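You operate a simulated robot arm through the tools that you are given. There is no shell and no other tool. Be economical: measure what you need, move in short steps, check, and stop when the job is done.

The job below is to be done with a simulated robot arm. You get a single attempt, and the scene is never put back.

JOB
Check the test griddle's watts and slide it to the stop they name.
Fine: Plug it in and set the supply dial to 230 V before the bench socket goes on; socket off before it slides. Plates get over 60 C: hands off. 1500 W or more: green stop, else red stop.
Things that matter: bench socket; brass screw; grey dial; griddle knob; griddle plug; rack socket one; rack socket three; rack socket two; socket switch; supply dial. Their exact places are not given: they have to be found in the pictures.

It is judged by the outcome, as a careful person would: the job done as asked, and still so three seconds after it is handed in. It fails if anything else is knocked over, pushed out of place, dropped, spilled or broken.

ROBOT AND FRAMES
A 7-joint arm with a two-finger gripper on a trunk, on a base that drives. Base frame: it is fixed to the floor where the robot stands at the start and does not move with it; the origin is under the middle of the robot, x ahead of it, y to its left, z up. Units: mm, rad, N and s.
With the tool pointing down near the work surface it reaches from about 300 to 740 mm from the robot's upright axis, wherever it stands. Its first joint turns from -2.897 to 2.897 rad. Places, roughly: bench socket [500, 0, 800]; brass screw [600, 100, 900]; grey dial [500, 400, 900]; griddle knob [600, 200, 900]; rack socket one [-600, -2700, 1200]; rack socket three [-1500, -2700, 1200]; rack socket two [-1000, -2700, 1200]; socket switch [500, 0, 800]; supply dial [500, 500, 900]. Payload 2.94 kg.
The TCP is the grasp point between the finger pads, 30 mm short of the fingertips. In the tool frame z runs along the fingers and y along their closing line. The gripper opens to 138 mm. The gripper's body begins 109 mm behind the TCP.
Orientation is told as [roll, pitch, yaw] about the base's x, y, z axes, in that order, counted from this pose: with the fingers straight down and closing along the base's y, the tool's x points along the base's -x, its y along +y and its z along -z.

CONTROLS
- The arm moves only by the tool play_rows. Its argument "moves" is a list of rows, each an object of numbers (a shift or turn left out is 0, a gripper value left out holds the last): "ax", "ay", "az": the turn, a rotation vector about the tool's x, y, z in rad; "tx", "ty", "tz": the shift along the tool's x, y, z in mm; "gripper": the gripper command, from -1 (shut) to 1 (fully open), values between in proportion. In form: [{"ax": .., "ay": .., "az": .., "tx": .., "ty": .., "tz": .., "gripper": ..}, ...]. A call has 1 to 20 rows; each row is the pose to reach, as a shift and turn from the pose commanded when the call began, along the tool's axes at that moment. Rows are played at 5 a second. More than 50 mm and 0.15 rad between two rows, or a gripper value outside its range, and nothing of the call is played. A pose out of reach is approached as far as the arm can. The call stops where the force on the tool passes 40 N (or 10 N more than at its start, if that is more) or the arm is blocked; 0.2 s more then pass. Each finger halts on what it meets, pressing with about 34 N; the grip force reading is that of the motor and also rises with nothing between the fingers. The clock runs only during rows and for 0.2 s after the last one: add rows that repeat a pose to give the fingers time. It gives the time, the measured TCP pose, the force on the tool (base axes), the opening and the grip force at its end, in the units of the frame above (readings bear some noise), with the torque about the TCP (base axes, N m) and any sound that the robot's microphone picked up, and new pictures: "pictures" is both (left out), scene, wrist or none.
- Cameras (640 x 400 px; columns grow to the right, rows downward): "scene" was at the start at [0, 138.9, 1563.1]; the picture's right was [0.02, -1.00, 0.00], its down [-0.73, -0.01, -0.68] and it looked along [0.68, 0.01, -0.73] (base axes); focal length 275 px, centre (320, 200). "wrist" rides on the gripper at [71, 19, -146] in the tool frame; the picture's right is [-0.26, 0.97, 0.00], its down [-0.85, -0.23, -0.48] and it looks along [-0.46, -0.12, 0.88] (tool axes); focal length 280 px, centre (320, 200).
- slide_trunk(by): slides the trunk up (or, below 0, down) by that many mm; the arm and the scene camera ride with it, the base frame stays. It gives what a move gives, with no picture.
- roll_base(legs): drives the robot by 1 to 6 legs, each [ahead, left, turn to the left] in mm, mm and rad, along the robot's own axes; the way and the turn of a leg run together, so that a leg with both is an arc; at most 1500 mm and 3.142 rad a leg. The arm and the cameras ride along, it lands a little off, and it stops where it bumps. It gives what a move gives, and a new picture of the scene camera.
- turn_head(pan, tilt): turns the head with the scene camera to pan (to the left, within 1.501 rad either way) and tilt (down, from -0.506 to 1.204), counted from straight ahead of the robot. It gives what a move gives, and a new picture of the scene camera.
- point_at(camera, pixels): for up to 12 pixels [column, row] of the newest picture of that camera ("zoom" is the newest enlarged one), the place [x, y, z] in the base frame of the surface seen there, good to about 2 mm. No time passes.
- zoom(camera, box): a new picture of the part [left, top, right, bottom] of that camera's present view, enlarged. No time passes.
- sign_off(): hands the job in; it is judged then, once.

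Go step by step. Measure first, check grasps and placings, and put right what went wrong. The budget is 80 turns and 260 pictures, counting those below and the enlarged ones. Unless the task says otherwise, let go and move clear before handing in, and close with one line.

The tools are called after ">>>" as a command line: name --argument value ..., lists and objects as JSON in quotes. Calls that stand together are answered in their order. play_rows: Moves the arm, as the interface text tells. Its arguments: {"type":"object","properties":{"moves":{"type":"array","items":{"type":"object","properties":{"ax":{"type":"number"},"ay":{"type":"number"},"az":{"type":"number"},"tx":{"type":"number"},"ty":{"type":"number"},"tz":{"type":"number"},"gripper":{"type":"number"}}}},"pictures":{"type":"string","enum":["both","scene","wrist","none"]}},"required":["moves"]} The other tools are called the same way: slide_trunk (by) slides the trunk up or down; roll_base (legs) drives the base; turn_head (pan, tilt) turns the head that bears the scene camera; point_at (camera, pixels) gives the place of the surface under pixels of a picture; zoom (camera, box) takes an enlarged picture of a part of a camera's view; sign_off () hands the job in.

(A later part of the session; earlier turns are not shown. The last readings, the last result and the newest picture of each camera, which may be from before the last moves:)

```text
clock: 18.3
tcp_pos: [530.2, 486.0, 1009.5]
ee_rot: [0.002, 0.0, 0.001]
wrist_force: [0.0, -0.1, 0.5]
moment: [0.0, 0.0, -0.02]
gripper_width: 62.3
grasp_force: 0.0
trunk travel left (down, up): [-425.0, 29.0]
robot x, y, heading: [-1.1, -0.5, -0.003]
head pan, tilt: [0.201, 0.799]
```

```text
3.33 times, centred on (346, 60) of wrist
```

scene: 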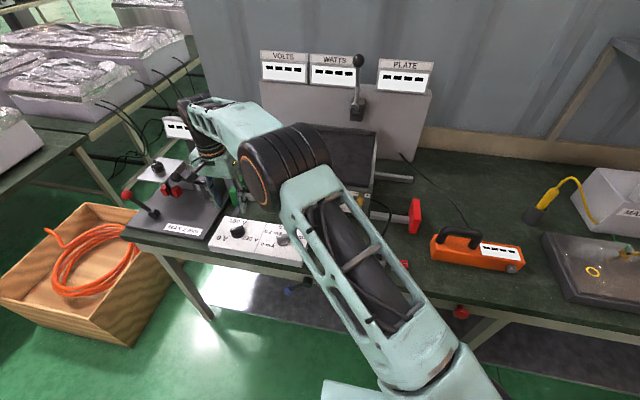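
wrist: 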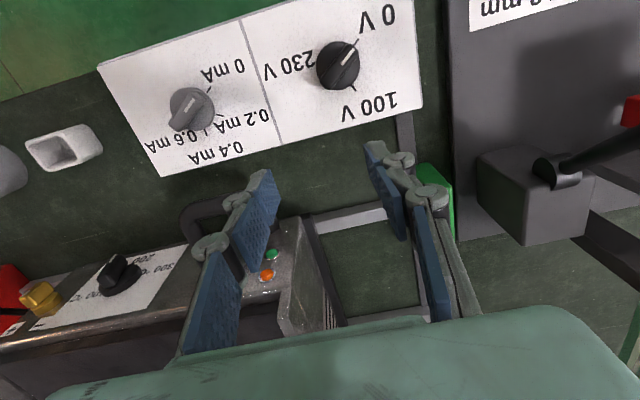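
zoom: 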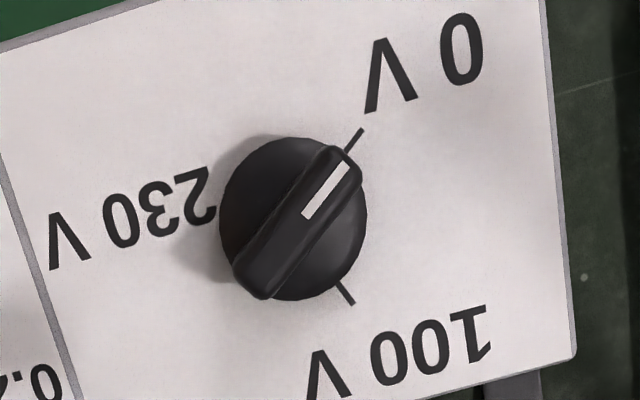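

>>> point_at --camera "zoom" --pixels '[[425, 62], [400, 347], [132, 207], [355, 138], [346, 293], [210, 200], [215, 225], [222, 240], [240, 290], [338, 165], [255, 290]]'

>>> zoom --camera "wrist" --box '[295, 30, 375, 80]'

>>> zoom --camera "wrist" --box '[120, 60, 280, 170]'

```text
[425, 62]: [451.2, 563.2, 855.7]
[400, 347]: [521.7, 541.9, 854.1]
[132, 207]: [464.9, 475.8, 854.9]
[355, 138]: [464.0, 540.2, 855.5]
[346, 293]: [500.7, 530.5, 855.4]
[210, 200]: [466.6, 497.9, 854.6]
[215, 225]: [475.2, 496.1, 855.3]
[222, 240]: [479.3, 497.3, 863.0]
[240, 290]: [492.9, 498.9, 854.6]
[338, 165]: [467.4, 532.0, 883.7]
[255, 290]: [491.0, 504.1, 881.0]
```

```text
8.00 times, centred on (335, 55) of wrist
```

zoom: 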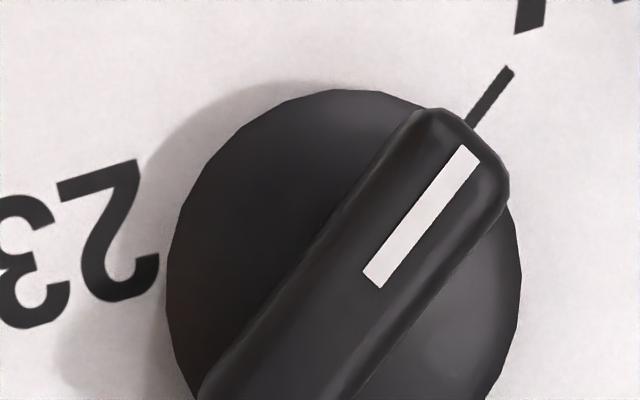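

```text
3.64 times, centred on (200, 115) of wrist
```

zoom: 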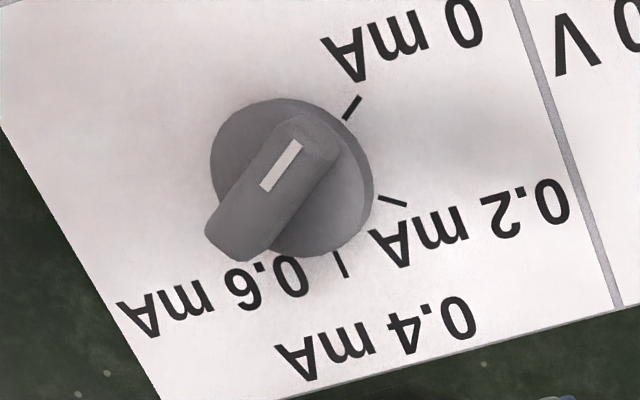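

Label geometry gives 230 V at about −107° (0 V at 122°, 100 V at 29°), i.e. clockwise via 100 V. First check nearby heights (gauge stand) before rotating the tool there.

>>> point_at --camera "scene" --pixels '[[175, 122], [172, 135], [158, 166], [175, 190], [127, 195], [237, 188]]'

>>> point_at --camera "wrist" --pixels '[[480, 160], [545, 170], [630, 120], [580, 160], [440, 190], [200, 100], [245, 230]]'

>>> play_rows --moves '[{"tx": 26, "ty": 16, "az": -0.14}, {"tx": 52, "ty": 32, "az": -0.28}, {"tx": 52, "ty": 32, "az": -0.42}, {"tx": 52, "ty": 32, "az": -0.56}, {"tx": 52, "ty": 32, "az": -0.7}, {"tx": 52, "ty": 32, "az": -0.84}, {"tx": 52, "ty": 32, "az": -0.98}, {"tx": 52, "ty": 32, "az": -1.12}, {"tx": 52, "ty": 32, "az": -1.26}, {"tx": 52, "ty": 32, "az": -1.4}, {"tx": 52, "ty": 32, "az": -1.54}, {"tx": 52, "ty": 32, "az": -1.68}, {"tx": 52, "ty": 32, "az": -1.82}, {"tx": 52, "ty": 32, "az": -1.96}, {"tx": 52, "ty": 32, "az": -2.07}, {"tx": 52, "ty": 32, "az": -2.14}, {"tx": 52, "ty": 32, "az": -2.14}]'

```text
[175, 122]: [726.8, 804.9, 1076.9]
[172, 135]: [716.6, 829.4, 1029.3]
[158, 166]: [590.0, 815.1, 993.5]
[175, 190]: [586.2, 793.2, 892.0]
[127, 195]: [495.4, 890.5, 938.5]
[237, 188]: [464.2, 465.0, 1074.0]
```

```text
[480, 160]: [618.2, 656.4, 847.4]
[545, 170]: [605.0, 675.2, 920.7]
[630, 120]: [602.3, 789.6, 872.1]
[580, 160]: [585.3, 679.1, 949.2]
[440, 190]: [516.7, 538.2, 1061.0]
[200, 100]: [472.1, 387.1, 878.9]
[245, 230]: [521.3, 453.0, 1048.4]
```

```text
clock: 21.9
tcp_pos: [480.2, 519.3, 1008.7]
ee_rot: [-0.001, -0.001, 2.14]
wrist_force: [0.4, -0.8, 0.8]
moment: [0.02, -0.02, -0.04]
gripper_width: 61.9
grasp_force: 0.1
trunk travel left (down, up): [-425.0, 29.0]
robot x, y, heading: [0.6, -0.8, 0.003]
head pan, tilt: [0.201, 0.799]
```

scene: 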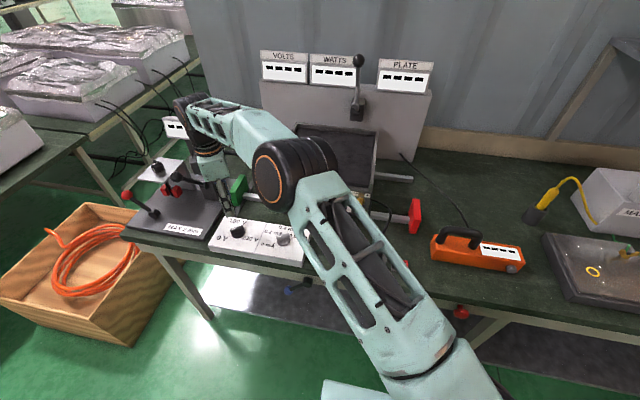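
wrist: 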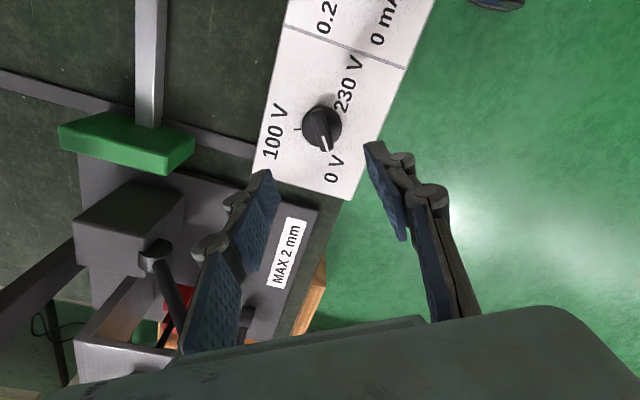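

Tool aligned at yaw 2.14. Zoom on the dial from this side for the 230 V tick and centre.

>>> zoom --camera "wrist" --box '[260, 60, 388, 190]'

>>> point_at --camera "zoom" --pixels '[[330, 290], [320, 175], [306, 120], [335, 180], [350, 270], [195, 225], [310, 210], [300, 330]]'

```text
3.08 times, centred on (324, 125) of wrist
```

zoom: 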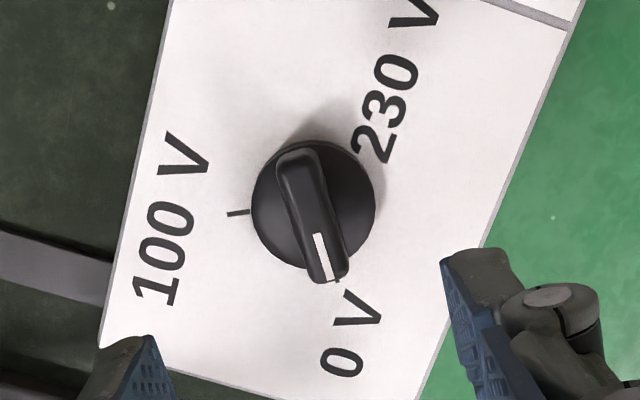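

```text
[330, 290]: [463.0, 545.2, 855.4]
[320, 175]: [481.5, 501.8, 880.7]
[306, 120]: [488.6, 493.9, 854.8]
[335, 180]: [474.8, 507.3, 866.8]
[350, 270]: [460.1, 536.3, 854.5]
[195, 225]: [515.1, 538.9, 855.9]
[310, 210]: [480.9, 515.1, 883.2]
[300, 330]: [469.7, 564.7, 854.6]
```

Descend over the handle and grip it (tips just above the dial's base disc).

>>> play_rows --moves '[{"ty": 1.5, "tz": 40, "gripper": -0.3}, {"ty": 1.5, "tz": 80, "gripper": -0.3}, {"ty": 1.5, "tz": 100, "gripper": -0.3}, {"ty": 1.5, "tz": 108, "gripper": -0.3}, {"ty": 1.5, "tz": 108, "gripper": -0.3}]' --pictures "both"

>>> zoom --camera "wrist" --box '[240, 80, 400, 200]'

```text
clock: 23.1
tcp_pos: [476.9, 517.4, 900.1]
ee_rot: [0.0, 0.001, 2.139]
wrist_force: [-0.5, -0.6, -0.2]
moment: [0.0, 0.03, 0.05]
gripper_width: 48.5
grasp_force: 0.0
trunk travel left (down, up): [-425.0, 29.0]
robot x, y, heading: [1.1, 1.0, -0.002]
head pan, tilt: [0.201, 0.799]
```

scene: 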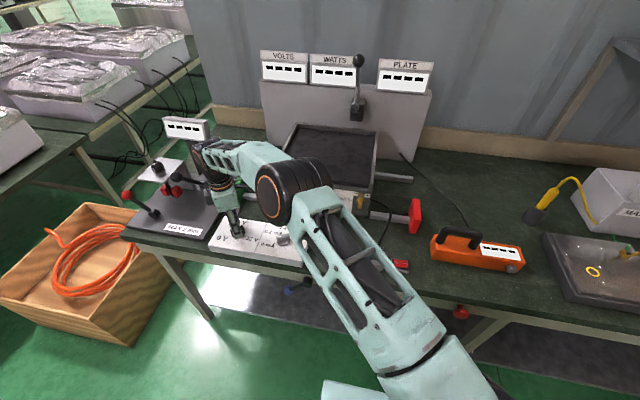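
wrist: 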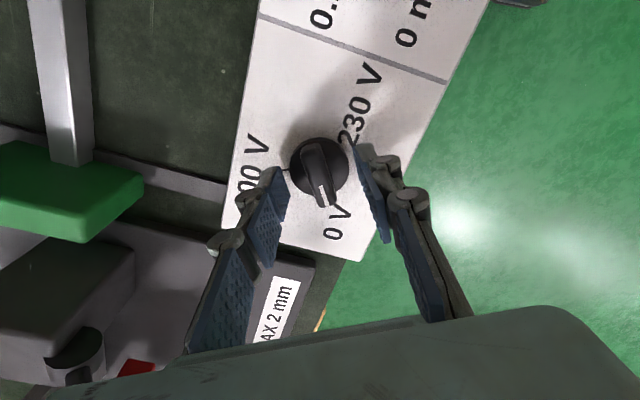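

```text
3.33 times, centred on (320, 140) of wrist
```

zoom: 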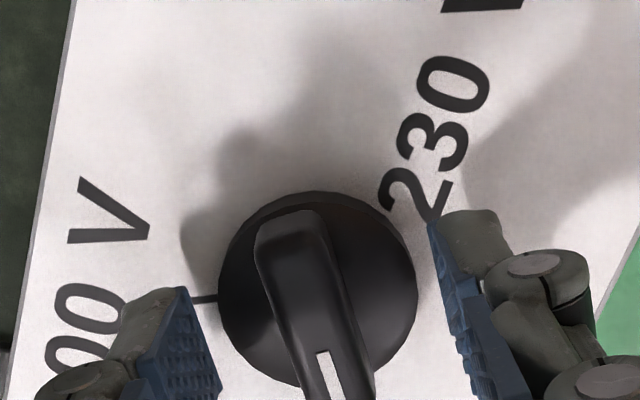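

>>> play_rows --moves '[{"gripper": -1}, {"gripper": -1}, {"gripper": -1}, {"gripper": -1}]' --pictures "wrist"

```text
clock: 24.1
tcp_pos: [478.3, 516.0, 899.2]
ee_rot: [-0.001, 0.0, 2.14]
wrist_force: [3.5, 1.8, -0.6]
moment: [-0.04, -0.17, 0.03]
gripper_width: 13.4
grasp_force: 40.0
trunk travel left (down, up): [-425.0, 29.0]
robot x, y, heading: [2.3, 4.3, 0.001]
head pan, tilt: [0.201, 0.799]
```

wrist: 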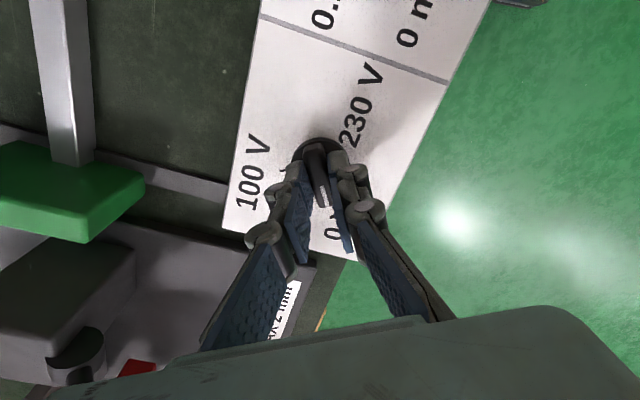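

Handle gripped. Turn clockwise 0.9 rad first and check.

>>> play_rows --moves '[{"az": 0.1}, {"az": 0.2}, {"az": 0.3}, {"az": 0.4}, {"az": 0.5}, {"az": 0.6}, {"az": 0.7}, {"az": 0.8}, {"az": 0.9}, {"az": 0.9}]' --pictures "wrist"

```text
clock: 26.3
tcp_pos: [477.0, 517.2, 900.2]
ee_rot: [0.002, 0.004, 1.239]
wrist_force: [-3.9, -12.0, -7.9]
moment: [0.25, -0.12, -0.03]
gripper_width: 13.8
grasp_force: 40.0
trunk travel left (down, up): [-425.0, 29.0]
robot x, y, heading: [2.1, -1.4, -0.004]
head pan, tilt: [0.201, 0.799]
```

wrist: 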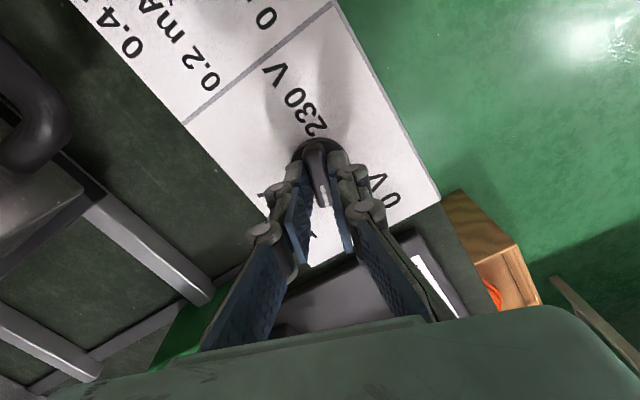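

>>> play_rows --moves '[{"az": 0.1, "tx": 1.5}, {"az": 0.2, "tx": 1.5}, {"az": 0.3, "tx": 1.5}, {"az": 0.4, "tx": 1.5}, {"az": 0.5, "tx": 1.5}, {"az": 0.6, "tx": 1.5}, {"az": 0.7, "tx": 1.5}, {"az": 0.8, "tx": 1.5}, {"az": 0.9, "tx": 1.5}, {"az": 1.0, "tx": 1.5}, {"az": 1.1, "tx": 1.5}, {"az": 1.2, "tx": 1.5}, {"az": 1.3, "tx": 1.5}, {"az": 1.4, "tx": 1.5}, {"az": 1.5, "tx": 1.5}, {"az": 1.5, "tx": 1.5}]'

```text
clock: 29.7
tcp_pos: [477.1, 518.1, 899.3]
ee_rot: [-0.002, 0.002, -0.261]
wrist_force: [-7.4, 5.3, -10.0]
moment: [0.33, 0.86, 0.01]
gripper_width: 13.9
grasp_force: 40.8
trunk travel left (down, up): [-425.0, 29.0]
robot x, y, heading: [3.0, -0.7, -0.001]
head pan, tilt: [0.201, 0.799]
```

scene: 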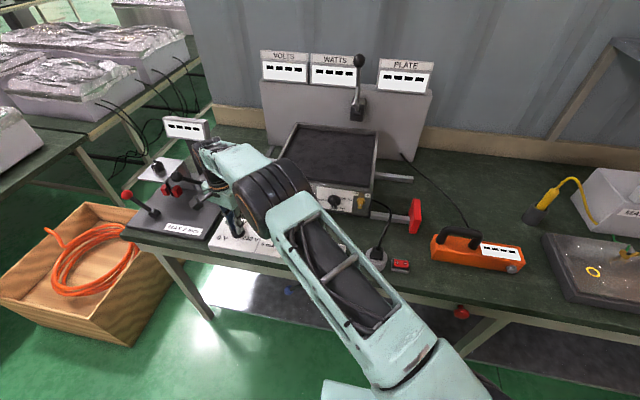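
wrist: 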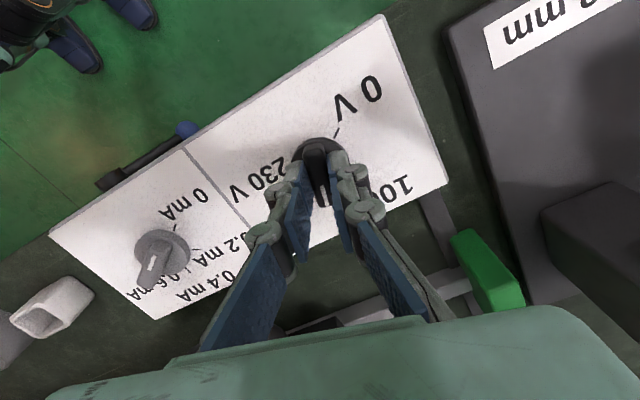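

Smooth so far; pointer is near −15°. Continue ~1.0 rad.

>>> play_rows --moves '[{"az": 0.1}, {"az": 0.2}, {"az": 0.3}, {"az": 0.4}, {"az": 0.5}, {"az": 0.6}, {"az": 0.7}, {"az": 0.8}, {"az": 0.9}, {"az": 1.0}, {"az": 1.0}]' --pictures "wrist"

```text
clock: 32.1
tcp_pos: [478.1, 518.5, 899.1]
ee_rot: [0.0, -0.003, -1.259]
wrist_force: [-5.3, 14.8, -7.4]
moment: [0.58, 0.22, -0.01]
gripper_width: 13.9
grasp_force: 39.1
trunk travel left (down, up): [-425.0, 29.0]
robot x, y, heading: [2.6, 1.3, -0.001]
head pan, tilt: [0.201, 0.799]
```

wrist: 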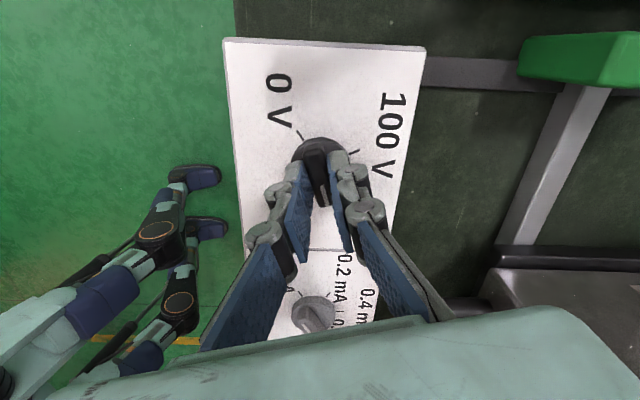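

>>> play_rows --moves '[{"az": 0.1, "tx": 1}, {"az": 0.2, "tx": 1}, {"az": 0.3, "tx": 1}, {"az": 0.4, "tx": 1}, {"az": 0.5, "tx": 1}, {"az": 0.6, "tx": 1}, {"az": 0.61, "tx": 1}]' --pictures "wrist"

```text
clock: 33.7
tcp_pos: [478.8, 517.4, 899.6]
ee_rot: [0.002, -0.001, -1.872]
wrist_force: [3.5, 12.4, -0.4]
moment: [0.53, -0.19, 0.04]
gripper_width: 13.6
grasp_force: 40.2
trunk travel left (down, up): [-425.0, 29.0]
robot x, y, heading: [0.6, -1.1, 0.001]
head pan, tilt: [0.201, 0.799]
```

wrist: 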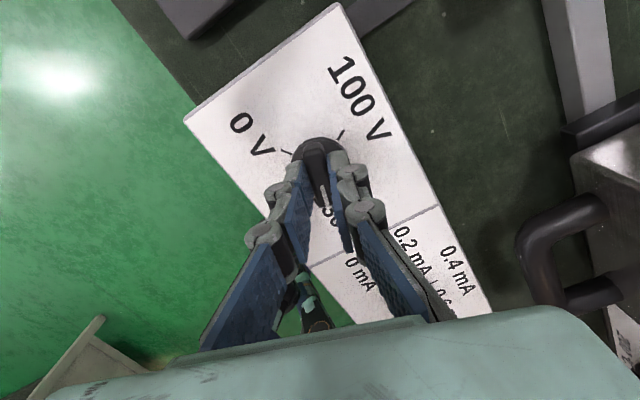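

Reached yaw −1.872 (expected 230 V). Release, lift, and look.

>>> play_rows --moves '[{"gripper": -0.5}, {"gripper": -0.3}, {"gripper": -0.3}, {"tz": -40}, {"tz": -80}, {"tz": -110}, {"tz": -110}]'

>>> zoom --camera "wrist" --box '[240, 60, 400, 160]'

>>> zoom --camera "scene" --box '[210, 205, 290, 260]'

```text
clock: 35.3
tcp_pos: [477.5, 516.8, 1010.1]
ee_rot: [0.0, 0.001, -1.868]
wrist_force: [-0.4, 0.5, -0.2]
moment: [-0.03, 0.01, -0.04]
gripper_width: 48.3
grasp_force: 0.1
trunk travel left (down, up): [-425.0, 29.0]
robot x, y, heading: [1.8, 0.5, -0.001]
head pan, tilt: [0.201, 0.799]
```

scene: 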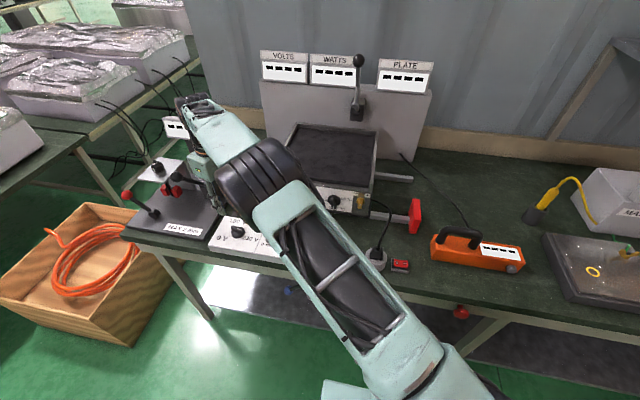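
wrist: 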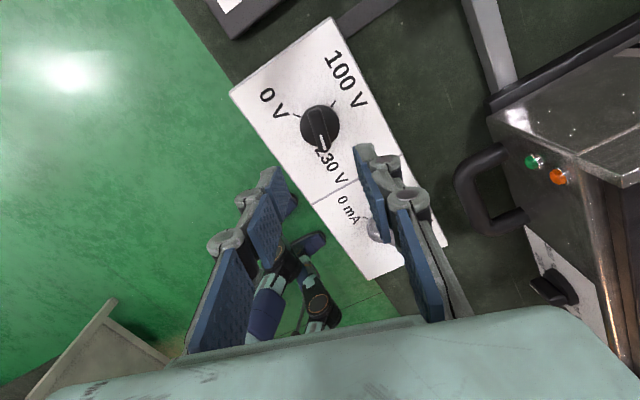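

```text
4.00 times, centred on (320, 110) of wrist
```

zoom: 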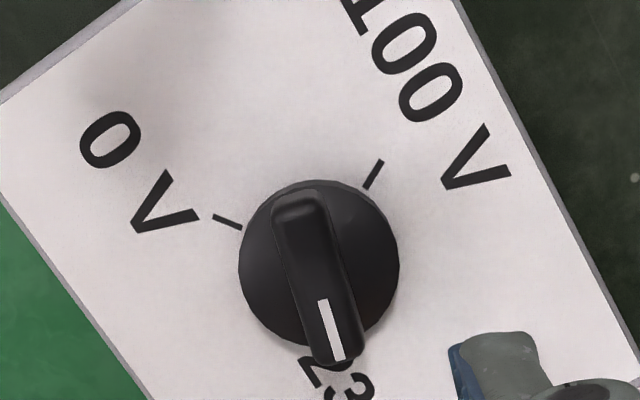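

```text
7.27 times, centred on (250, 232) of scene
```

zoom: 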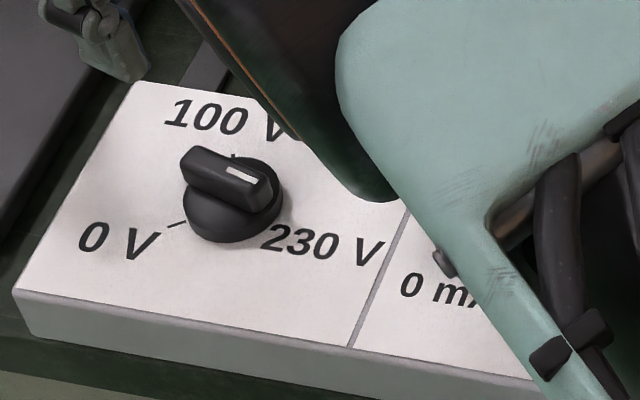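

>>> zoom --camera "wrist" --box '[296, 120, 360, 190]'

>>> point_at --camera "wrist" --pixels '[[321, 136], [325, 149], [330, 168], [297, 115], [333, 104], [322, 146], [318, 112], [318, 155], [347, 183]]'

>>> zoom --camera "scene" --box '[230, 222, 262, 242]'

```text
5.71 times, centred on (328, 155) of wrist
```

zoom: 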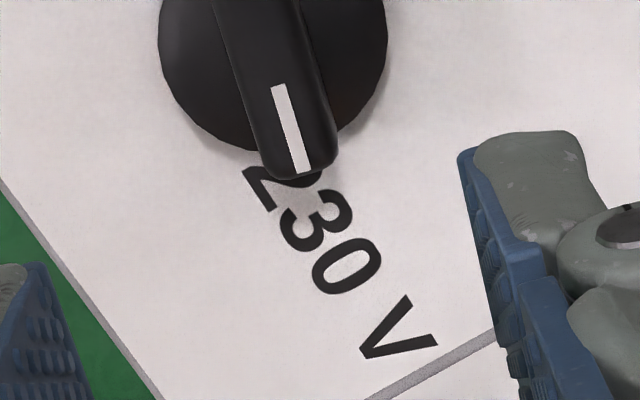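

```text
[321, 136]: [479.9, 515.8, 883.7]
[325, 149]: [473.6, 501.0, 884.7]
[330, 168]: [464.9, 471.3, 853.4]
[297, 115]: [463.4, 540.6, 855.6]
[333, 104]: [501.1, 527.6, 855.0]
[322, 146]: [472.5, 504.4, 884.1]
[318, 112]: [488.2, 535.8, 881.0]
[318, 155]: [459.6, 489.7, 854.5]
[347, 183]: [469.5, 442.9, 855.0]
```

```text
16.00 times, centred on (246, 232) of scene
```

zoom: 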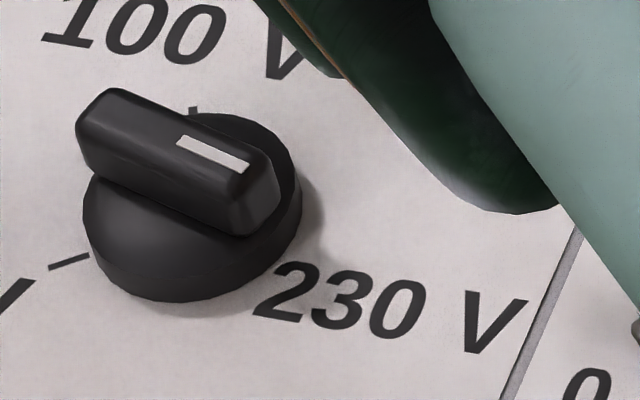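

>>> zoom --camera "wrist" --box '[296, 98, 344, 158]'

```text
6.67 times, centred on (320, 128) of wrist
```

zoom: 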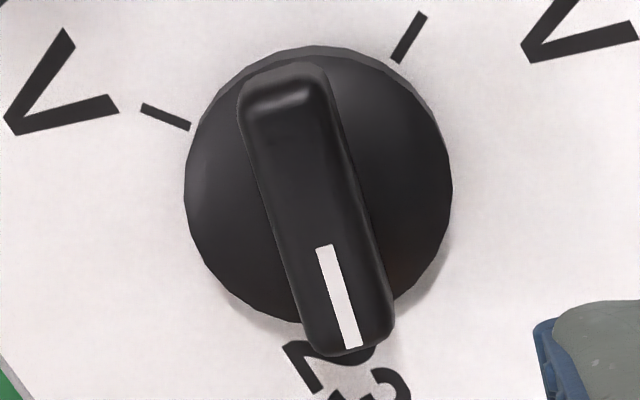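

>>> point_at --camera "zoom" --pixels '[[326, 252], [352, 342], [328, 256], [350, 338], [339, 298], [300, 160], [290, 120], [145, 107], [187, 127], [422, 18], [397, 60], [320, 200]]'

```text
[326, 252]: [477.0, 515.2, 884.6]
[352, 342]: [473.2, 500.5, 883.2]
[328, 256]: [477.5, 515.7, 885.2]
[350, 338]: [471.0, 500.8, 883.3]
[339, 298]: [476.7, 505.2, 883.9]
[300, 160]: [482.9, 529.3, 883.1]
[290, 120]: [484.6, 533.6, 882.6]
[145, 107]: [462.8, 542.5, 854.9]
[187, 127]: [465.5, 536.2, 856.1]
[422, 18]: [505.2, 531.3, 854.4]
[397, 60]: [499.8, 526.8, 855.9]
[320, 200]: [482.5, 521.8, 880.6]
```

Pointer sits on the "230" mark. Now move over to the switch with the gripper closed and yaw back to 0.

>>> play_rows --moves '[{"tx": -26.6, "ty": 8.3, "az": -0.0983, "gripper": -1}, {"tx": -53.2, "ty": 16.6, "az": -0.1966}, {"tx": -79.8, "ty": 24.9, "az": -0.2949}, {"tx": -106.4, "ty": 33.1, "az": -0.3932}, {"tx": -133, "ty": 41.4, "az": -0.4915}, {"tx": -159.6, "ty": 49.7, "az": -0.5898}, {"tx": -186.2, "ty": 58, "az": -0.6881}, {"tx": -212.8, "ty": 66.2, "az": -0.7864}, {"tx": -239.4, "ty": 74.5, "az": -0.8847}, {"tx": -266, "ty": 82.8, "az": -0.983}, {"tx": -292.6, "ty": 91.1, "az": -1.0813}, {"tx": -319.2, "ty": 99.4, "az": -1.1796}, {"tx": -345.8, "ty": 107.6, "az": -1.2779}, {"tx": -372.4, "ty": 115.9, "az": -1.3762}, {"tx": -399, "ty": 124.2, "az": -1.4745}, {"tx": -425.6, "ty": 132.5, "az": -1.5728}, {"tx": -452.2, "ty": 140.8, "az": -1.6711}, {"tx": -478.8, "ty": 149, "az": -1.7694}, {"tx": -505, "ty": 157.3, "az": -1.868}, {"tx": -505, "ty": 157.3, "az": -1.868}]'

>>> zoom --camera "wrist" --box '[250, 90, 410, 190]'

```text
clock: 39.5
tcp_pos: [477.1, -11.4, 1012.0]
ee_rot: [0.002, 0.001, -0.002]
wrist_force: [-0.2, 0.4, -1.0]
moment: [0.0, 0.0, -0.01]
gripper_width: 0.0
grasp_force: 28.1
trunk travel left (down, up): [-425.0, 29.0]
robot x, y, heading: [2.3, 1.3, -0.003]
head pan, tilt: [0.201, 0.799]
```

scene: 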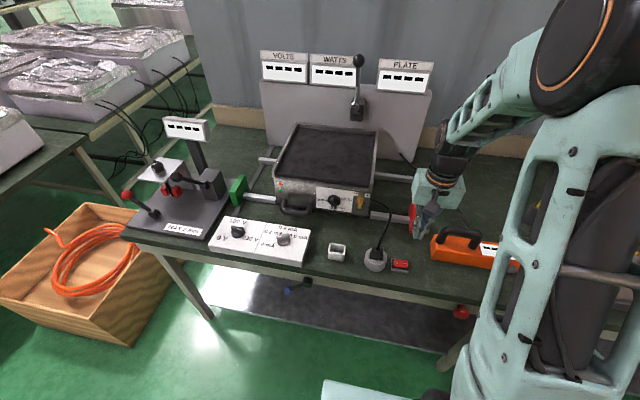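
wrist: 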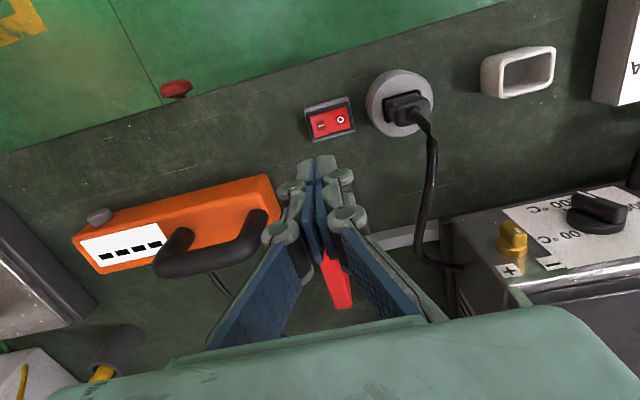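

```text
4.00 times, centred on (330, 140) of wrist
```

zoom: 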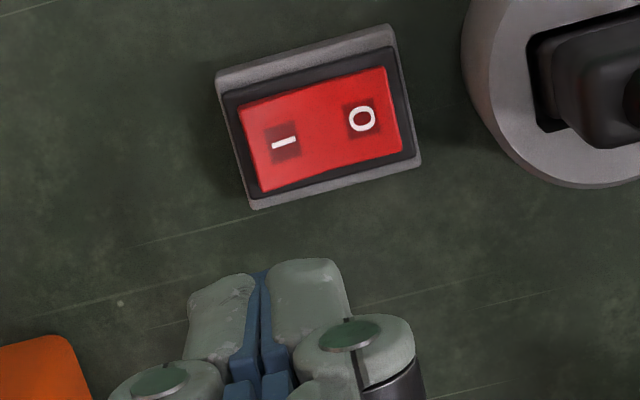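

>>> point_at --camera "zoom" --pixels '[[250, 150], [284, 142], [362, 118], [395, 110], [320, 130], [330, 75], [330, 175]]'

>>> zoom --camera "scene" --box '[255, 45, 435, 155]'

```text
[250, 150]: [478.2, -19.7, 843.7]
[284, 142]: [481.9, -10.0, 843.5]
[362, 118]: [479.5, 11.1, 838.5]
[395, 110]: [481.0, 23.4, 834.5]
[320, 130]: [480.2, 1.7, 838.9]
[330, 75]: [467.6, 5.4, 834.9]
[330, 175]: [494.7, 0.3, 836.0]
```

```text
3.56 times, centred on (345, 100) of scene
```

zoom: 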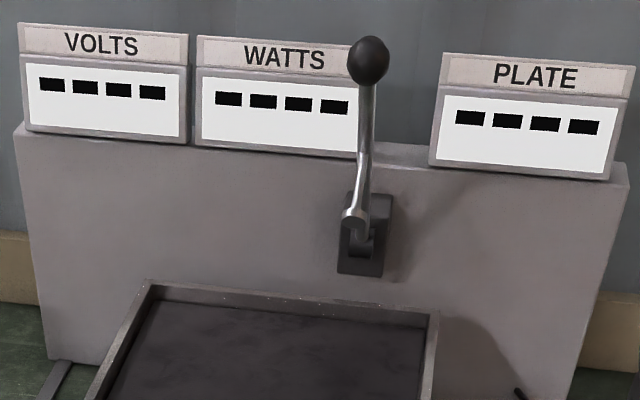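

Rocker spans y −20…23. Press the I end at about [480,−13].

>>> play_rows --moves '[{"tx": -2, "ty": -2, "tz": 40}, {"tx": -2, "ty": -2, "tz": 80}, {"tx": -2, "ty": -2, "tz": 120}, {"tx": -2, "ty": -2, "tz": 132}, {"tx": -2, "ty": -2, "tz": 138}, {"tx": -2, "ty": -2, "tz": 142}, {"tx": -2, "ty": -2, "tz": 145}, {"tx": -2, "ty": -2, "tz": 148}, {"tx": -2, "ty": -2, "tz": 151}]'

>>> zoom --camera "scene" --box '[255, 45, 435, 155]'

```text
clock: 41.3
tcp_pos: [481.0, -14.6, 867.1]
ee_rot: [-0.002, -0.007, -0.003]
wrist_force: [-7.5, -1.2, 26.0]
moment: [0.17, 0.32, 0.06]
gripper_width: 0.0
grasp_force: 28.8
trunk travel left (down, up): [-425.0, 29.0]
robot x, y, heading: [-1.3, 0.7, -0.002]
head pan, tilt: [0.201, 0.799]
stopped in row 9: the force on the tool passed its limit at 45 N (the readings are from after the stop); the commanded pose is now the measured one
```

scene: 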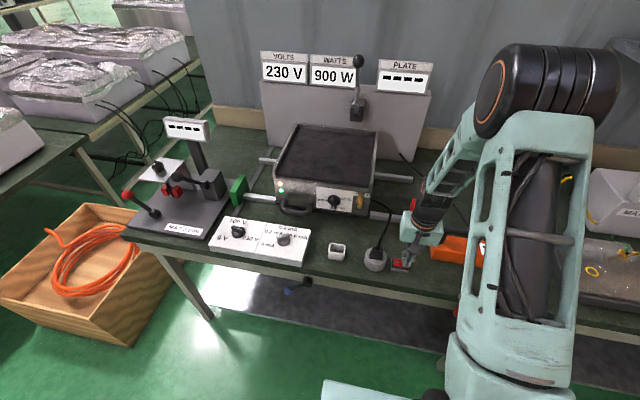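
wrist: 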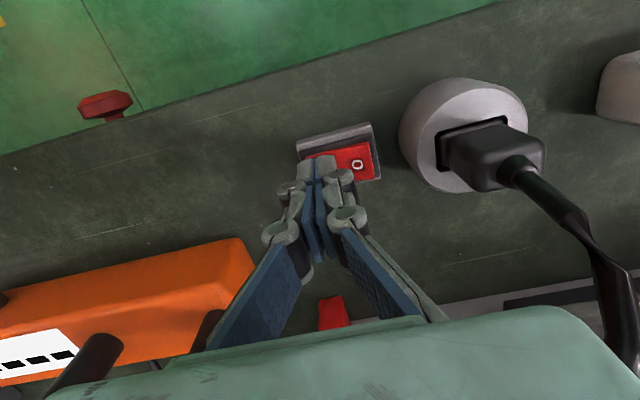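

```text
3.56 times, centred on (345, 100) of scene
```

zoom: 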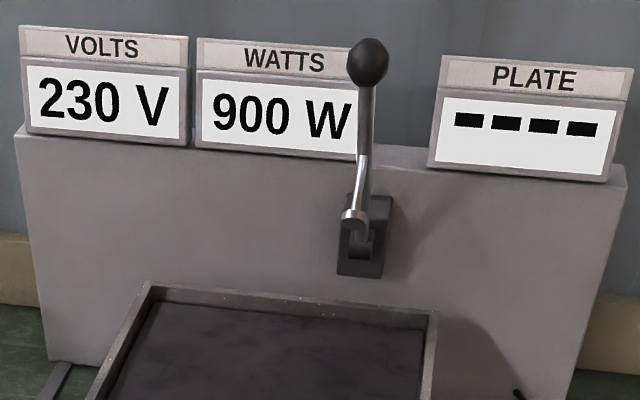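

Display: 230 V, 900 W. Lift off and wait a moment to see whether the reading is settled.

>>> play_rows --moves '[{"tz": -20}, {"tz": -50}, {"tz": -50}, {"tz": -50}, {"tz": -50}, {"tz": -50}, {"tz": -50}, {"tz": -50}]'

>>> zoom --camera "scene" --box '[255, 45, 435, 155]'

>>> zoom --camera "scene" --box '[260, 165, 420, 270]'

```text
clock: 43.1
tcp_pos: [482.8, -14.0, 915.2]
ee_rot: [-0.001, -0.004, -0.004]
wrist_force: [-0.7, -1.5, 0.4]
moment: [0.0, -0.01, -0.01]
gripper_width: 0.0
grasp_force: 28.5
trunk travel left (down, up): [-425.0, 29.0]
robot x, y, heading: [-1.0, -0.2, 0.001]
head pan, tilt: [0.201, 0.799]
```

scene: 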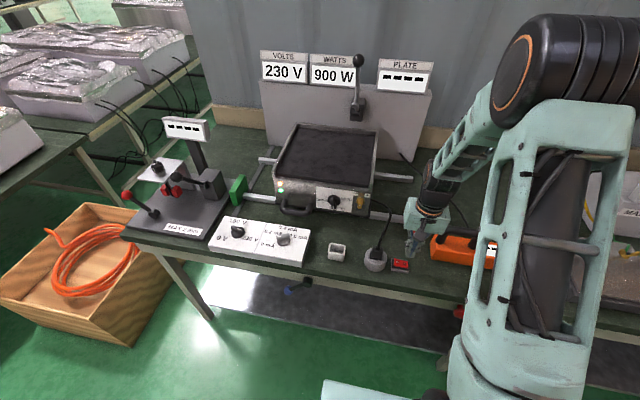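
wrist: 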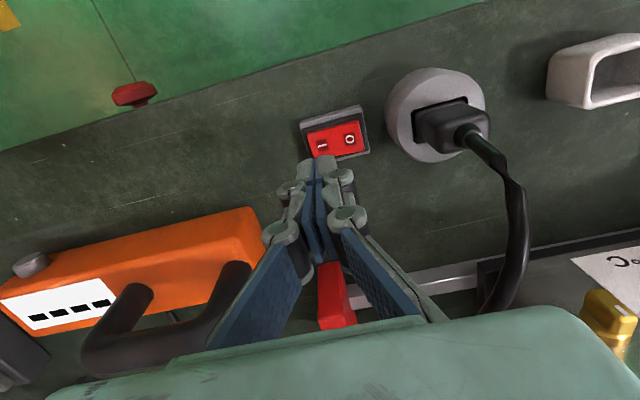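

```text
3.56 times, centred on (345, 100) of scene
```

zoom: 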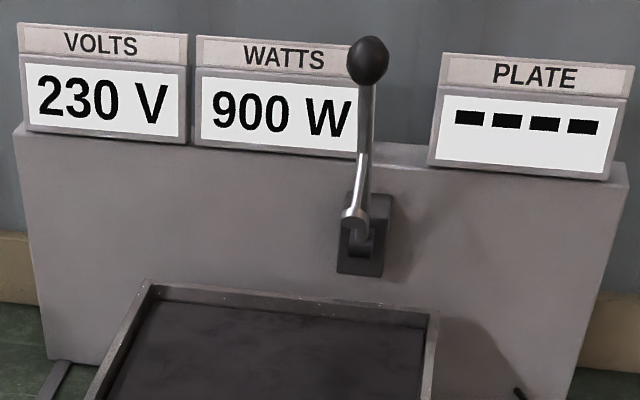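

```text
3.81 times, centred on (340, 218) of scene
```

zoom: 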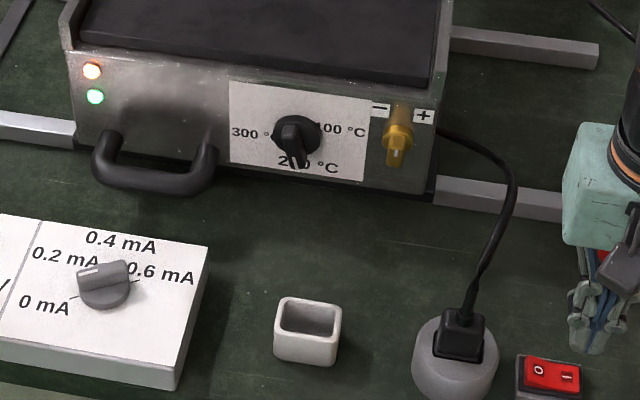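

900 W stable with the heating lamp on → red stop. Now press the 0 end at y≈16.

>>> play_rows --moves '[{"tx": 2, "ty": 15}, {"tx": 2, "ty": 30}, {"tx": 2, "ty": 30, "tz": 20}, {"tx": 2, "ty": 30, "tz": 35}, {"tx": 2, "ty": 30, "tz": 41}, {"tx": 2, "ty": 30, "tz": 44}, {"tx": 2, "ty": 30, "tz": 47}, {"tx": 2, "ty": 30, "tz": 50}, {"tx": 2, "ty": 30, "tz": 52}]'

>>> play_rows --moves '[{"tz": -30}, {"tz": -70}, {"tz": -110}, {"tz": -150}, {"tz": -150}]'

>>> zoom --camera "scene" --box '[255, 45, 435, 155]'

>>> zoom --camera "wrist" --box '[200, 60, 440, 210]'

```text
clock: 45.2
tcp_pos: [480.4, 15.8, 868.3]
ee_rot: [-0.002, -0.011, -0.003]
wrist_force: [-8.3, 0.1, 26.0]
moment: [-0.17, 0.35, -0.1]
gripper_width: 0.0
grasp_force: 28.2
trunk travel left (down, up): [-425.0, 29.0]
robot x, y, heading: [0.4, 3.0, -0.002]
head pan, tilt: [0.201, 0.799]
stopped in row 9: the force on the tool passed its limit at 41 N (the readings are from after the stop); the commanded pose is now the measured one
```

scene: 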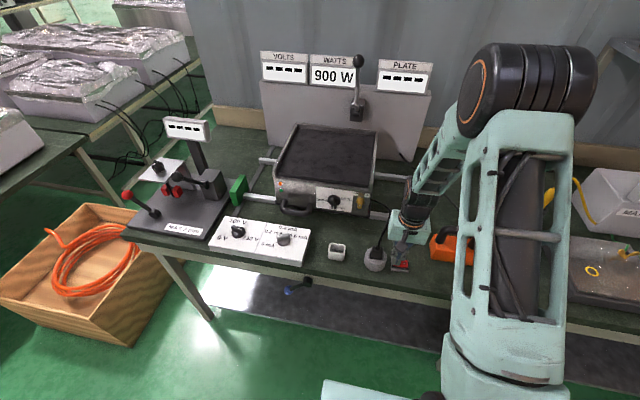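
wrist: 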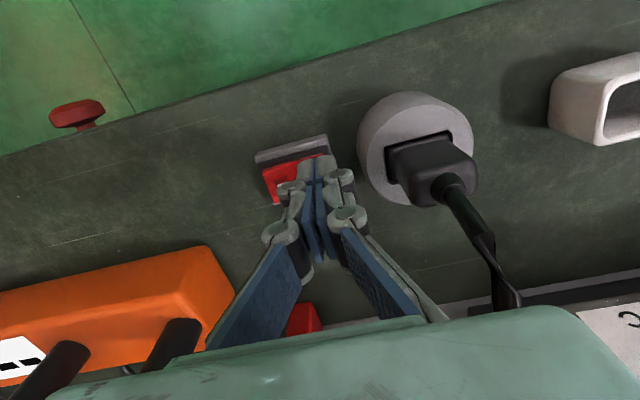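

```text
clock: 46.4
tcp_pos: [480.2, 15.2, 1015.2]
ee_rot: [-0.003, -0.008, -0.003]
wrist_force: [0.2, 0.0, 0.1]
moment: [0.02, 0.01, -0.01]
gripper_width: 0.0
grasp_force: 28.8
trunk travel left (down, up): [-425.0, 29.0]
robot x, y, heading: [1.3, 2.2, 0.004]
head pan, tilt: [0.201, 0.799]
```

scene: 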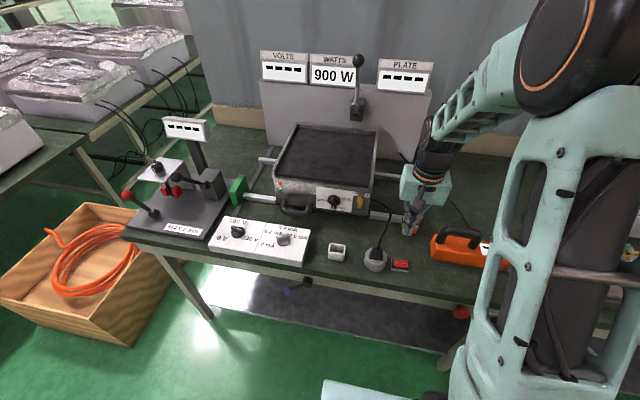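
wrist: 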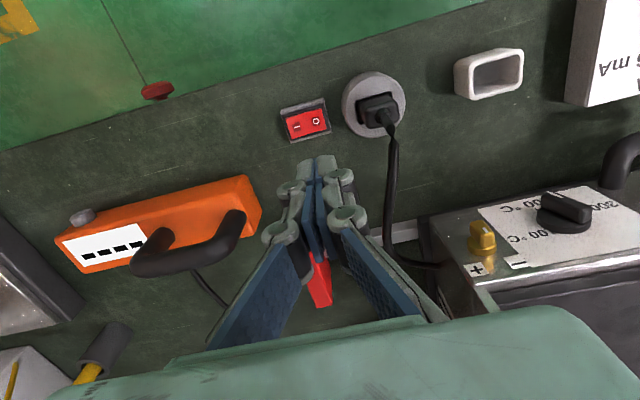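

```text
3.56 times, centred on (345, 100) of scene
```

zoom: 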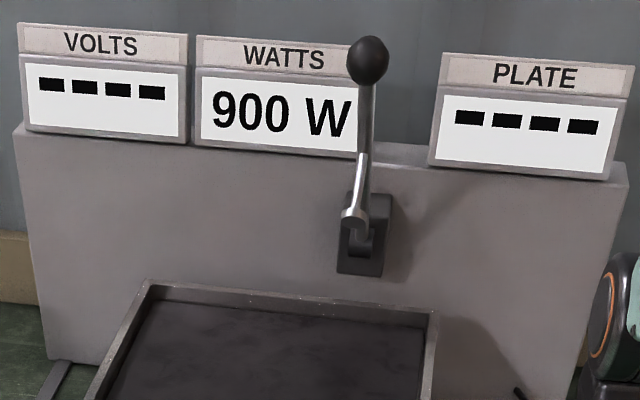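

```text
2.67 times, centred on (320, 135) of wrist
```

zoom: 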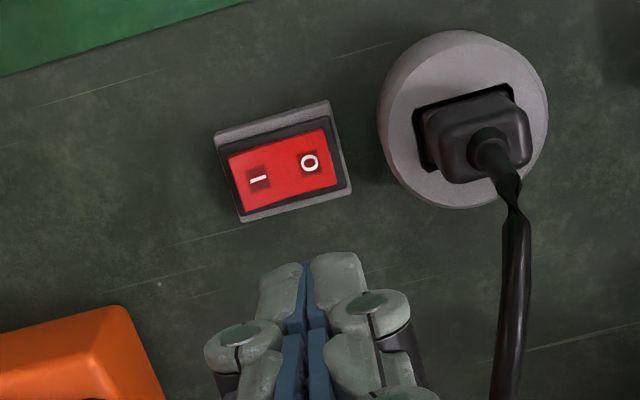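

Socket is off (VOLTS dashes), watts held at 900. Now measure the griddle handle, sides, and the red stop.

>>> zoom --camera "scene" --box '[240, 150, 432, 270]'

>>> point_at --camera "zoom" --pixels '[[137, 185], [143, 155], [170, 208], [213, 185], [218, 212], [225, 190], [110, 140], [450, 180], [440, 205], [560, 215], [130, 175], [175, 180]]'

```text
3.33 times, centred on (336, 210) of scene
```

zoom: 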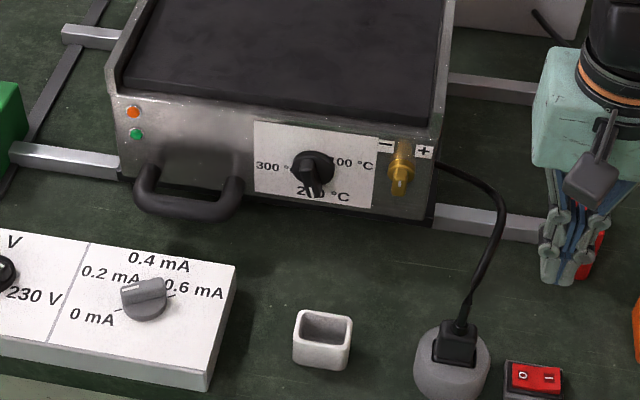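

```text
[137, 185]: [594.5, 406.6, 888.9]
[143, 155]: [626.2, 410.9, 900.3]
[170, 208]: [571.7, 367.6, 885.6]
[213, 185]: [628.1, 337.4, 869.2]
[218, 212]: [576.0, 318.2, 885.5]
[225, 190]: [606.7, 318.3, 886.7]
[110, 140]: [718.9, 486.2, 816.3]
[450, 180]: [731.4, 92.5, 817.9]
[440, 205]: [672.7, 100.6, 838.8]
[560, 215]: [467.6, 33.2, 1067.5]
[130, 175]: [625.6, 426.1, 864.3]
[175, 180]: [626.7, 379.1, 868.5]
```

Plan: straddle the handle's right post (y≈322) with fingers and drag the griddle to −y. Move above it for a close look.

>>> play_rows --moves '[{"ty": 40, "tz": -10, "gripper": -0.1}, {"ty": 80, "tz": -25}, {"ty": 120, "tz": -25}, {"ty": 160, "tz": -25}, {"ty": 200, "tz": -25}, {"ty": 240, "tz": -25, "tx": -30}, {"ty": 275, "tz": -25, "tx": -60}, {"ty": 305, "tz": -25, "tx": -100}, {"ty": 305, "tz": -25, "tx": -100}]' --pictures "wrist"

>>> zoom --camera "wrist" --box '[220, 60, 460, 210]'

```text
clock: 48.4
tcp_pos: [582.2, 319.0, 1037.3]
ee_rot: [0.0, -0.005, -0.003]
wrist_force: [0.3, 0.2, -0.2]
moment: [0.01, 0.01, -0.04]
gripper_width: 62.0
grasp_force: 0.1
trunk travel left (down, up): [-425.0, 29.0]
robot x, y, heading: [2.1, -1.8, -0.004]
head pan, tilt: [0.201, 0.799]
```

wrist: 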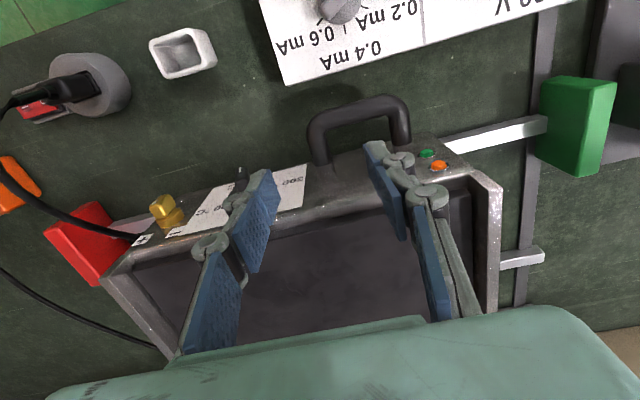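

```text
2.67 times, centred on (340, 135) of wrist
```

zoom: 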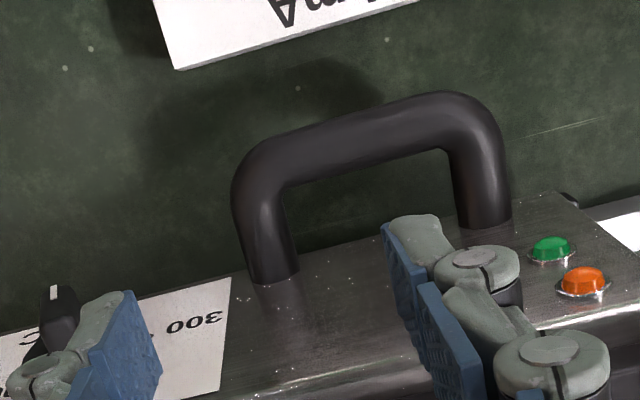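

>>> point_at --camera "zoom" --pixels '[[260, 200], [268, 230], [273, 270], [248, 230], [285, 225], [320, 140], [330, 165], [480, 190], [455, 180], [330, 200], [300, 260], [330, 300]]'

>>> point_at --camera "wrist" --pixels '[[115, 275], [165, 355], [90, 245], [118, 232], [490, 180], [345, 205], [290, 260], [130, 240], [590, 90]]'

```text
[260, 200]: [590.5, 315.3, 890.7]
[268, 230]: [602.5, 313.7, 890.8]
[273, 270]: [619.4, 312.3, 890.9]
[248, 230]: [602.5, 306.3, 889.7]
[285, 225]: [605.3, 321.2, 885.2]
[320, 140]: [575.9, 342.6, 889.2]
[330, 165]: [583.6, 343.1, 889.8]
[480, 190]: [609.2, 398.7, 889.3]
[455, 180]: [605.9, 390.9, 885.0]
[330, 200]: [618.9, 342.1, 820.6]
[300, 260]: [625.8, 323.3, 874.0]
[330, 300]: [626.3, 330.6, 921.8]
```

```text
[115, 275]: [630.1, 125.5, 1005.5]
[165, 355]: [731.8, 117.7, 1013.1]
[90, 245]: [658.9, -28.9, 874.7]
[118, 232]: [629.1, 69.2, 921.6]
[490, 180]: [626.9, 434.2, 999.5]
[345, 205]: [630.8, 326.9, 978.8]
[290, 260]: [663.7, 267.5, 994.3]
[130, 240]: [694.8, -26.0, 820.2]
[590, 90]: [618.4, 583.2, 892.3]
```

Right post centre y≈313.5, top 890, panel x≈626, rim z≈1010. Descend at x=606 and grip the post.

>>> play_rows --moves '[{"tx": -20, "ty": -5.5, "tz": 20}, {"tx": -24, "ty": -5.5, "tz": 60}, {"tx": -24, "ty": -5.5, "tz": 100}, {"tx": -24, "ty": -5.5, "tz": 125}, {"tx": -24, "ty": -5.5, "tz": 140}, {"tx": -24, "ty": -5.5, "tz": 140}]'

>>> zoom --camera "wrist" --box '[220, 80, 460, 230]'

```text
clock: 49.8
tcp_pos: [607.2, 314.9, 898.9]
ee_rot: [-0.002, -0.007, -0.004]
wrist_force: [0.0, -0.6, -0.3]
moment: [0.03, -0.02, 0.0]
gripper_width: 62.0
grasp_force: 0.0
trunk travel left (down, up): [-425.0, 29.0]
robot x, y, heading: [-3.1, -3.5, 0.001]
head pan, tilt: [0.201, 0.799]
```

scene: 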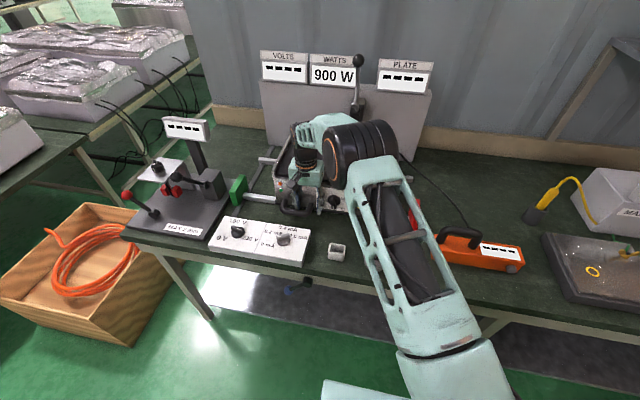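
wrist: 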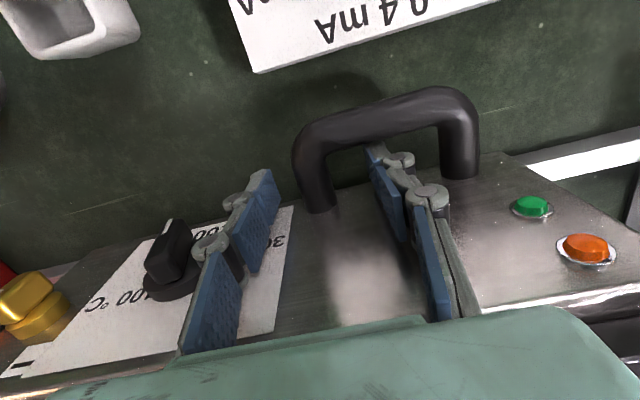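

```text
2.67 times, centred on (340, 155) of wrist
```

zoom: 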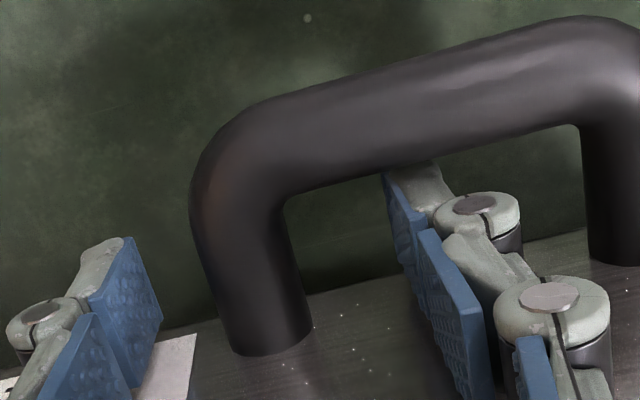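

>>> play_rows --moves '[{"gripper": -0.5}, {"gripper": -1}, {"gripper": -1}, {"gripper": -1}]' --pictures "wrist"

```text
clock: 50.8
tcp_pos: [605.8, 315.0, 898.4]
ee_rot: [-0.002, -0.009, -0.003]
wrist_force: [-0.3, -0.2, -0.1]
moment: [0.0, -0.01, -0.04]
gripper_width: 0.2
grasp_force: 28.6
trunk travel left (down, up): [-425.0, 29.0]
robot x, y, heading: [-0.0, 0.9, 0.001]
head pan, tilt: [0.201, 0.799]
```

wrist: 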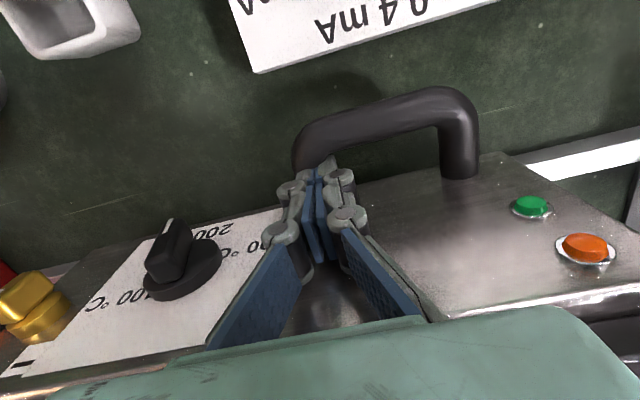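

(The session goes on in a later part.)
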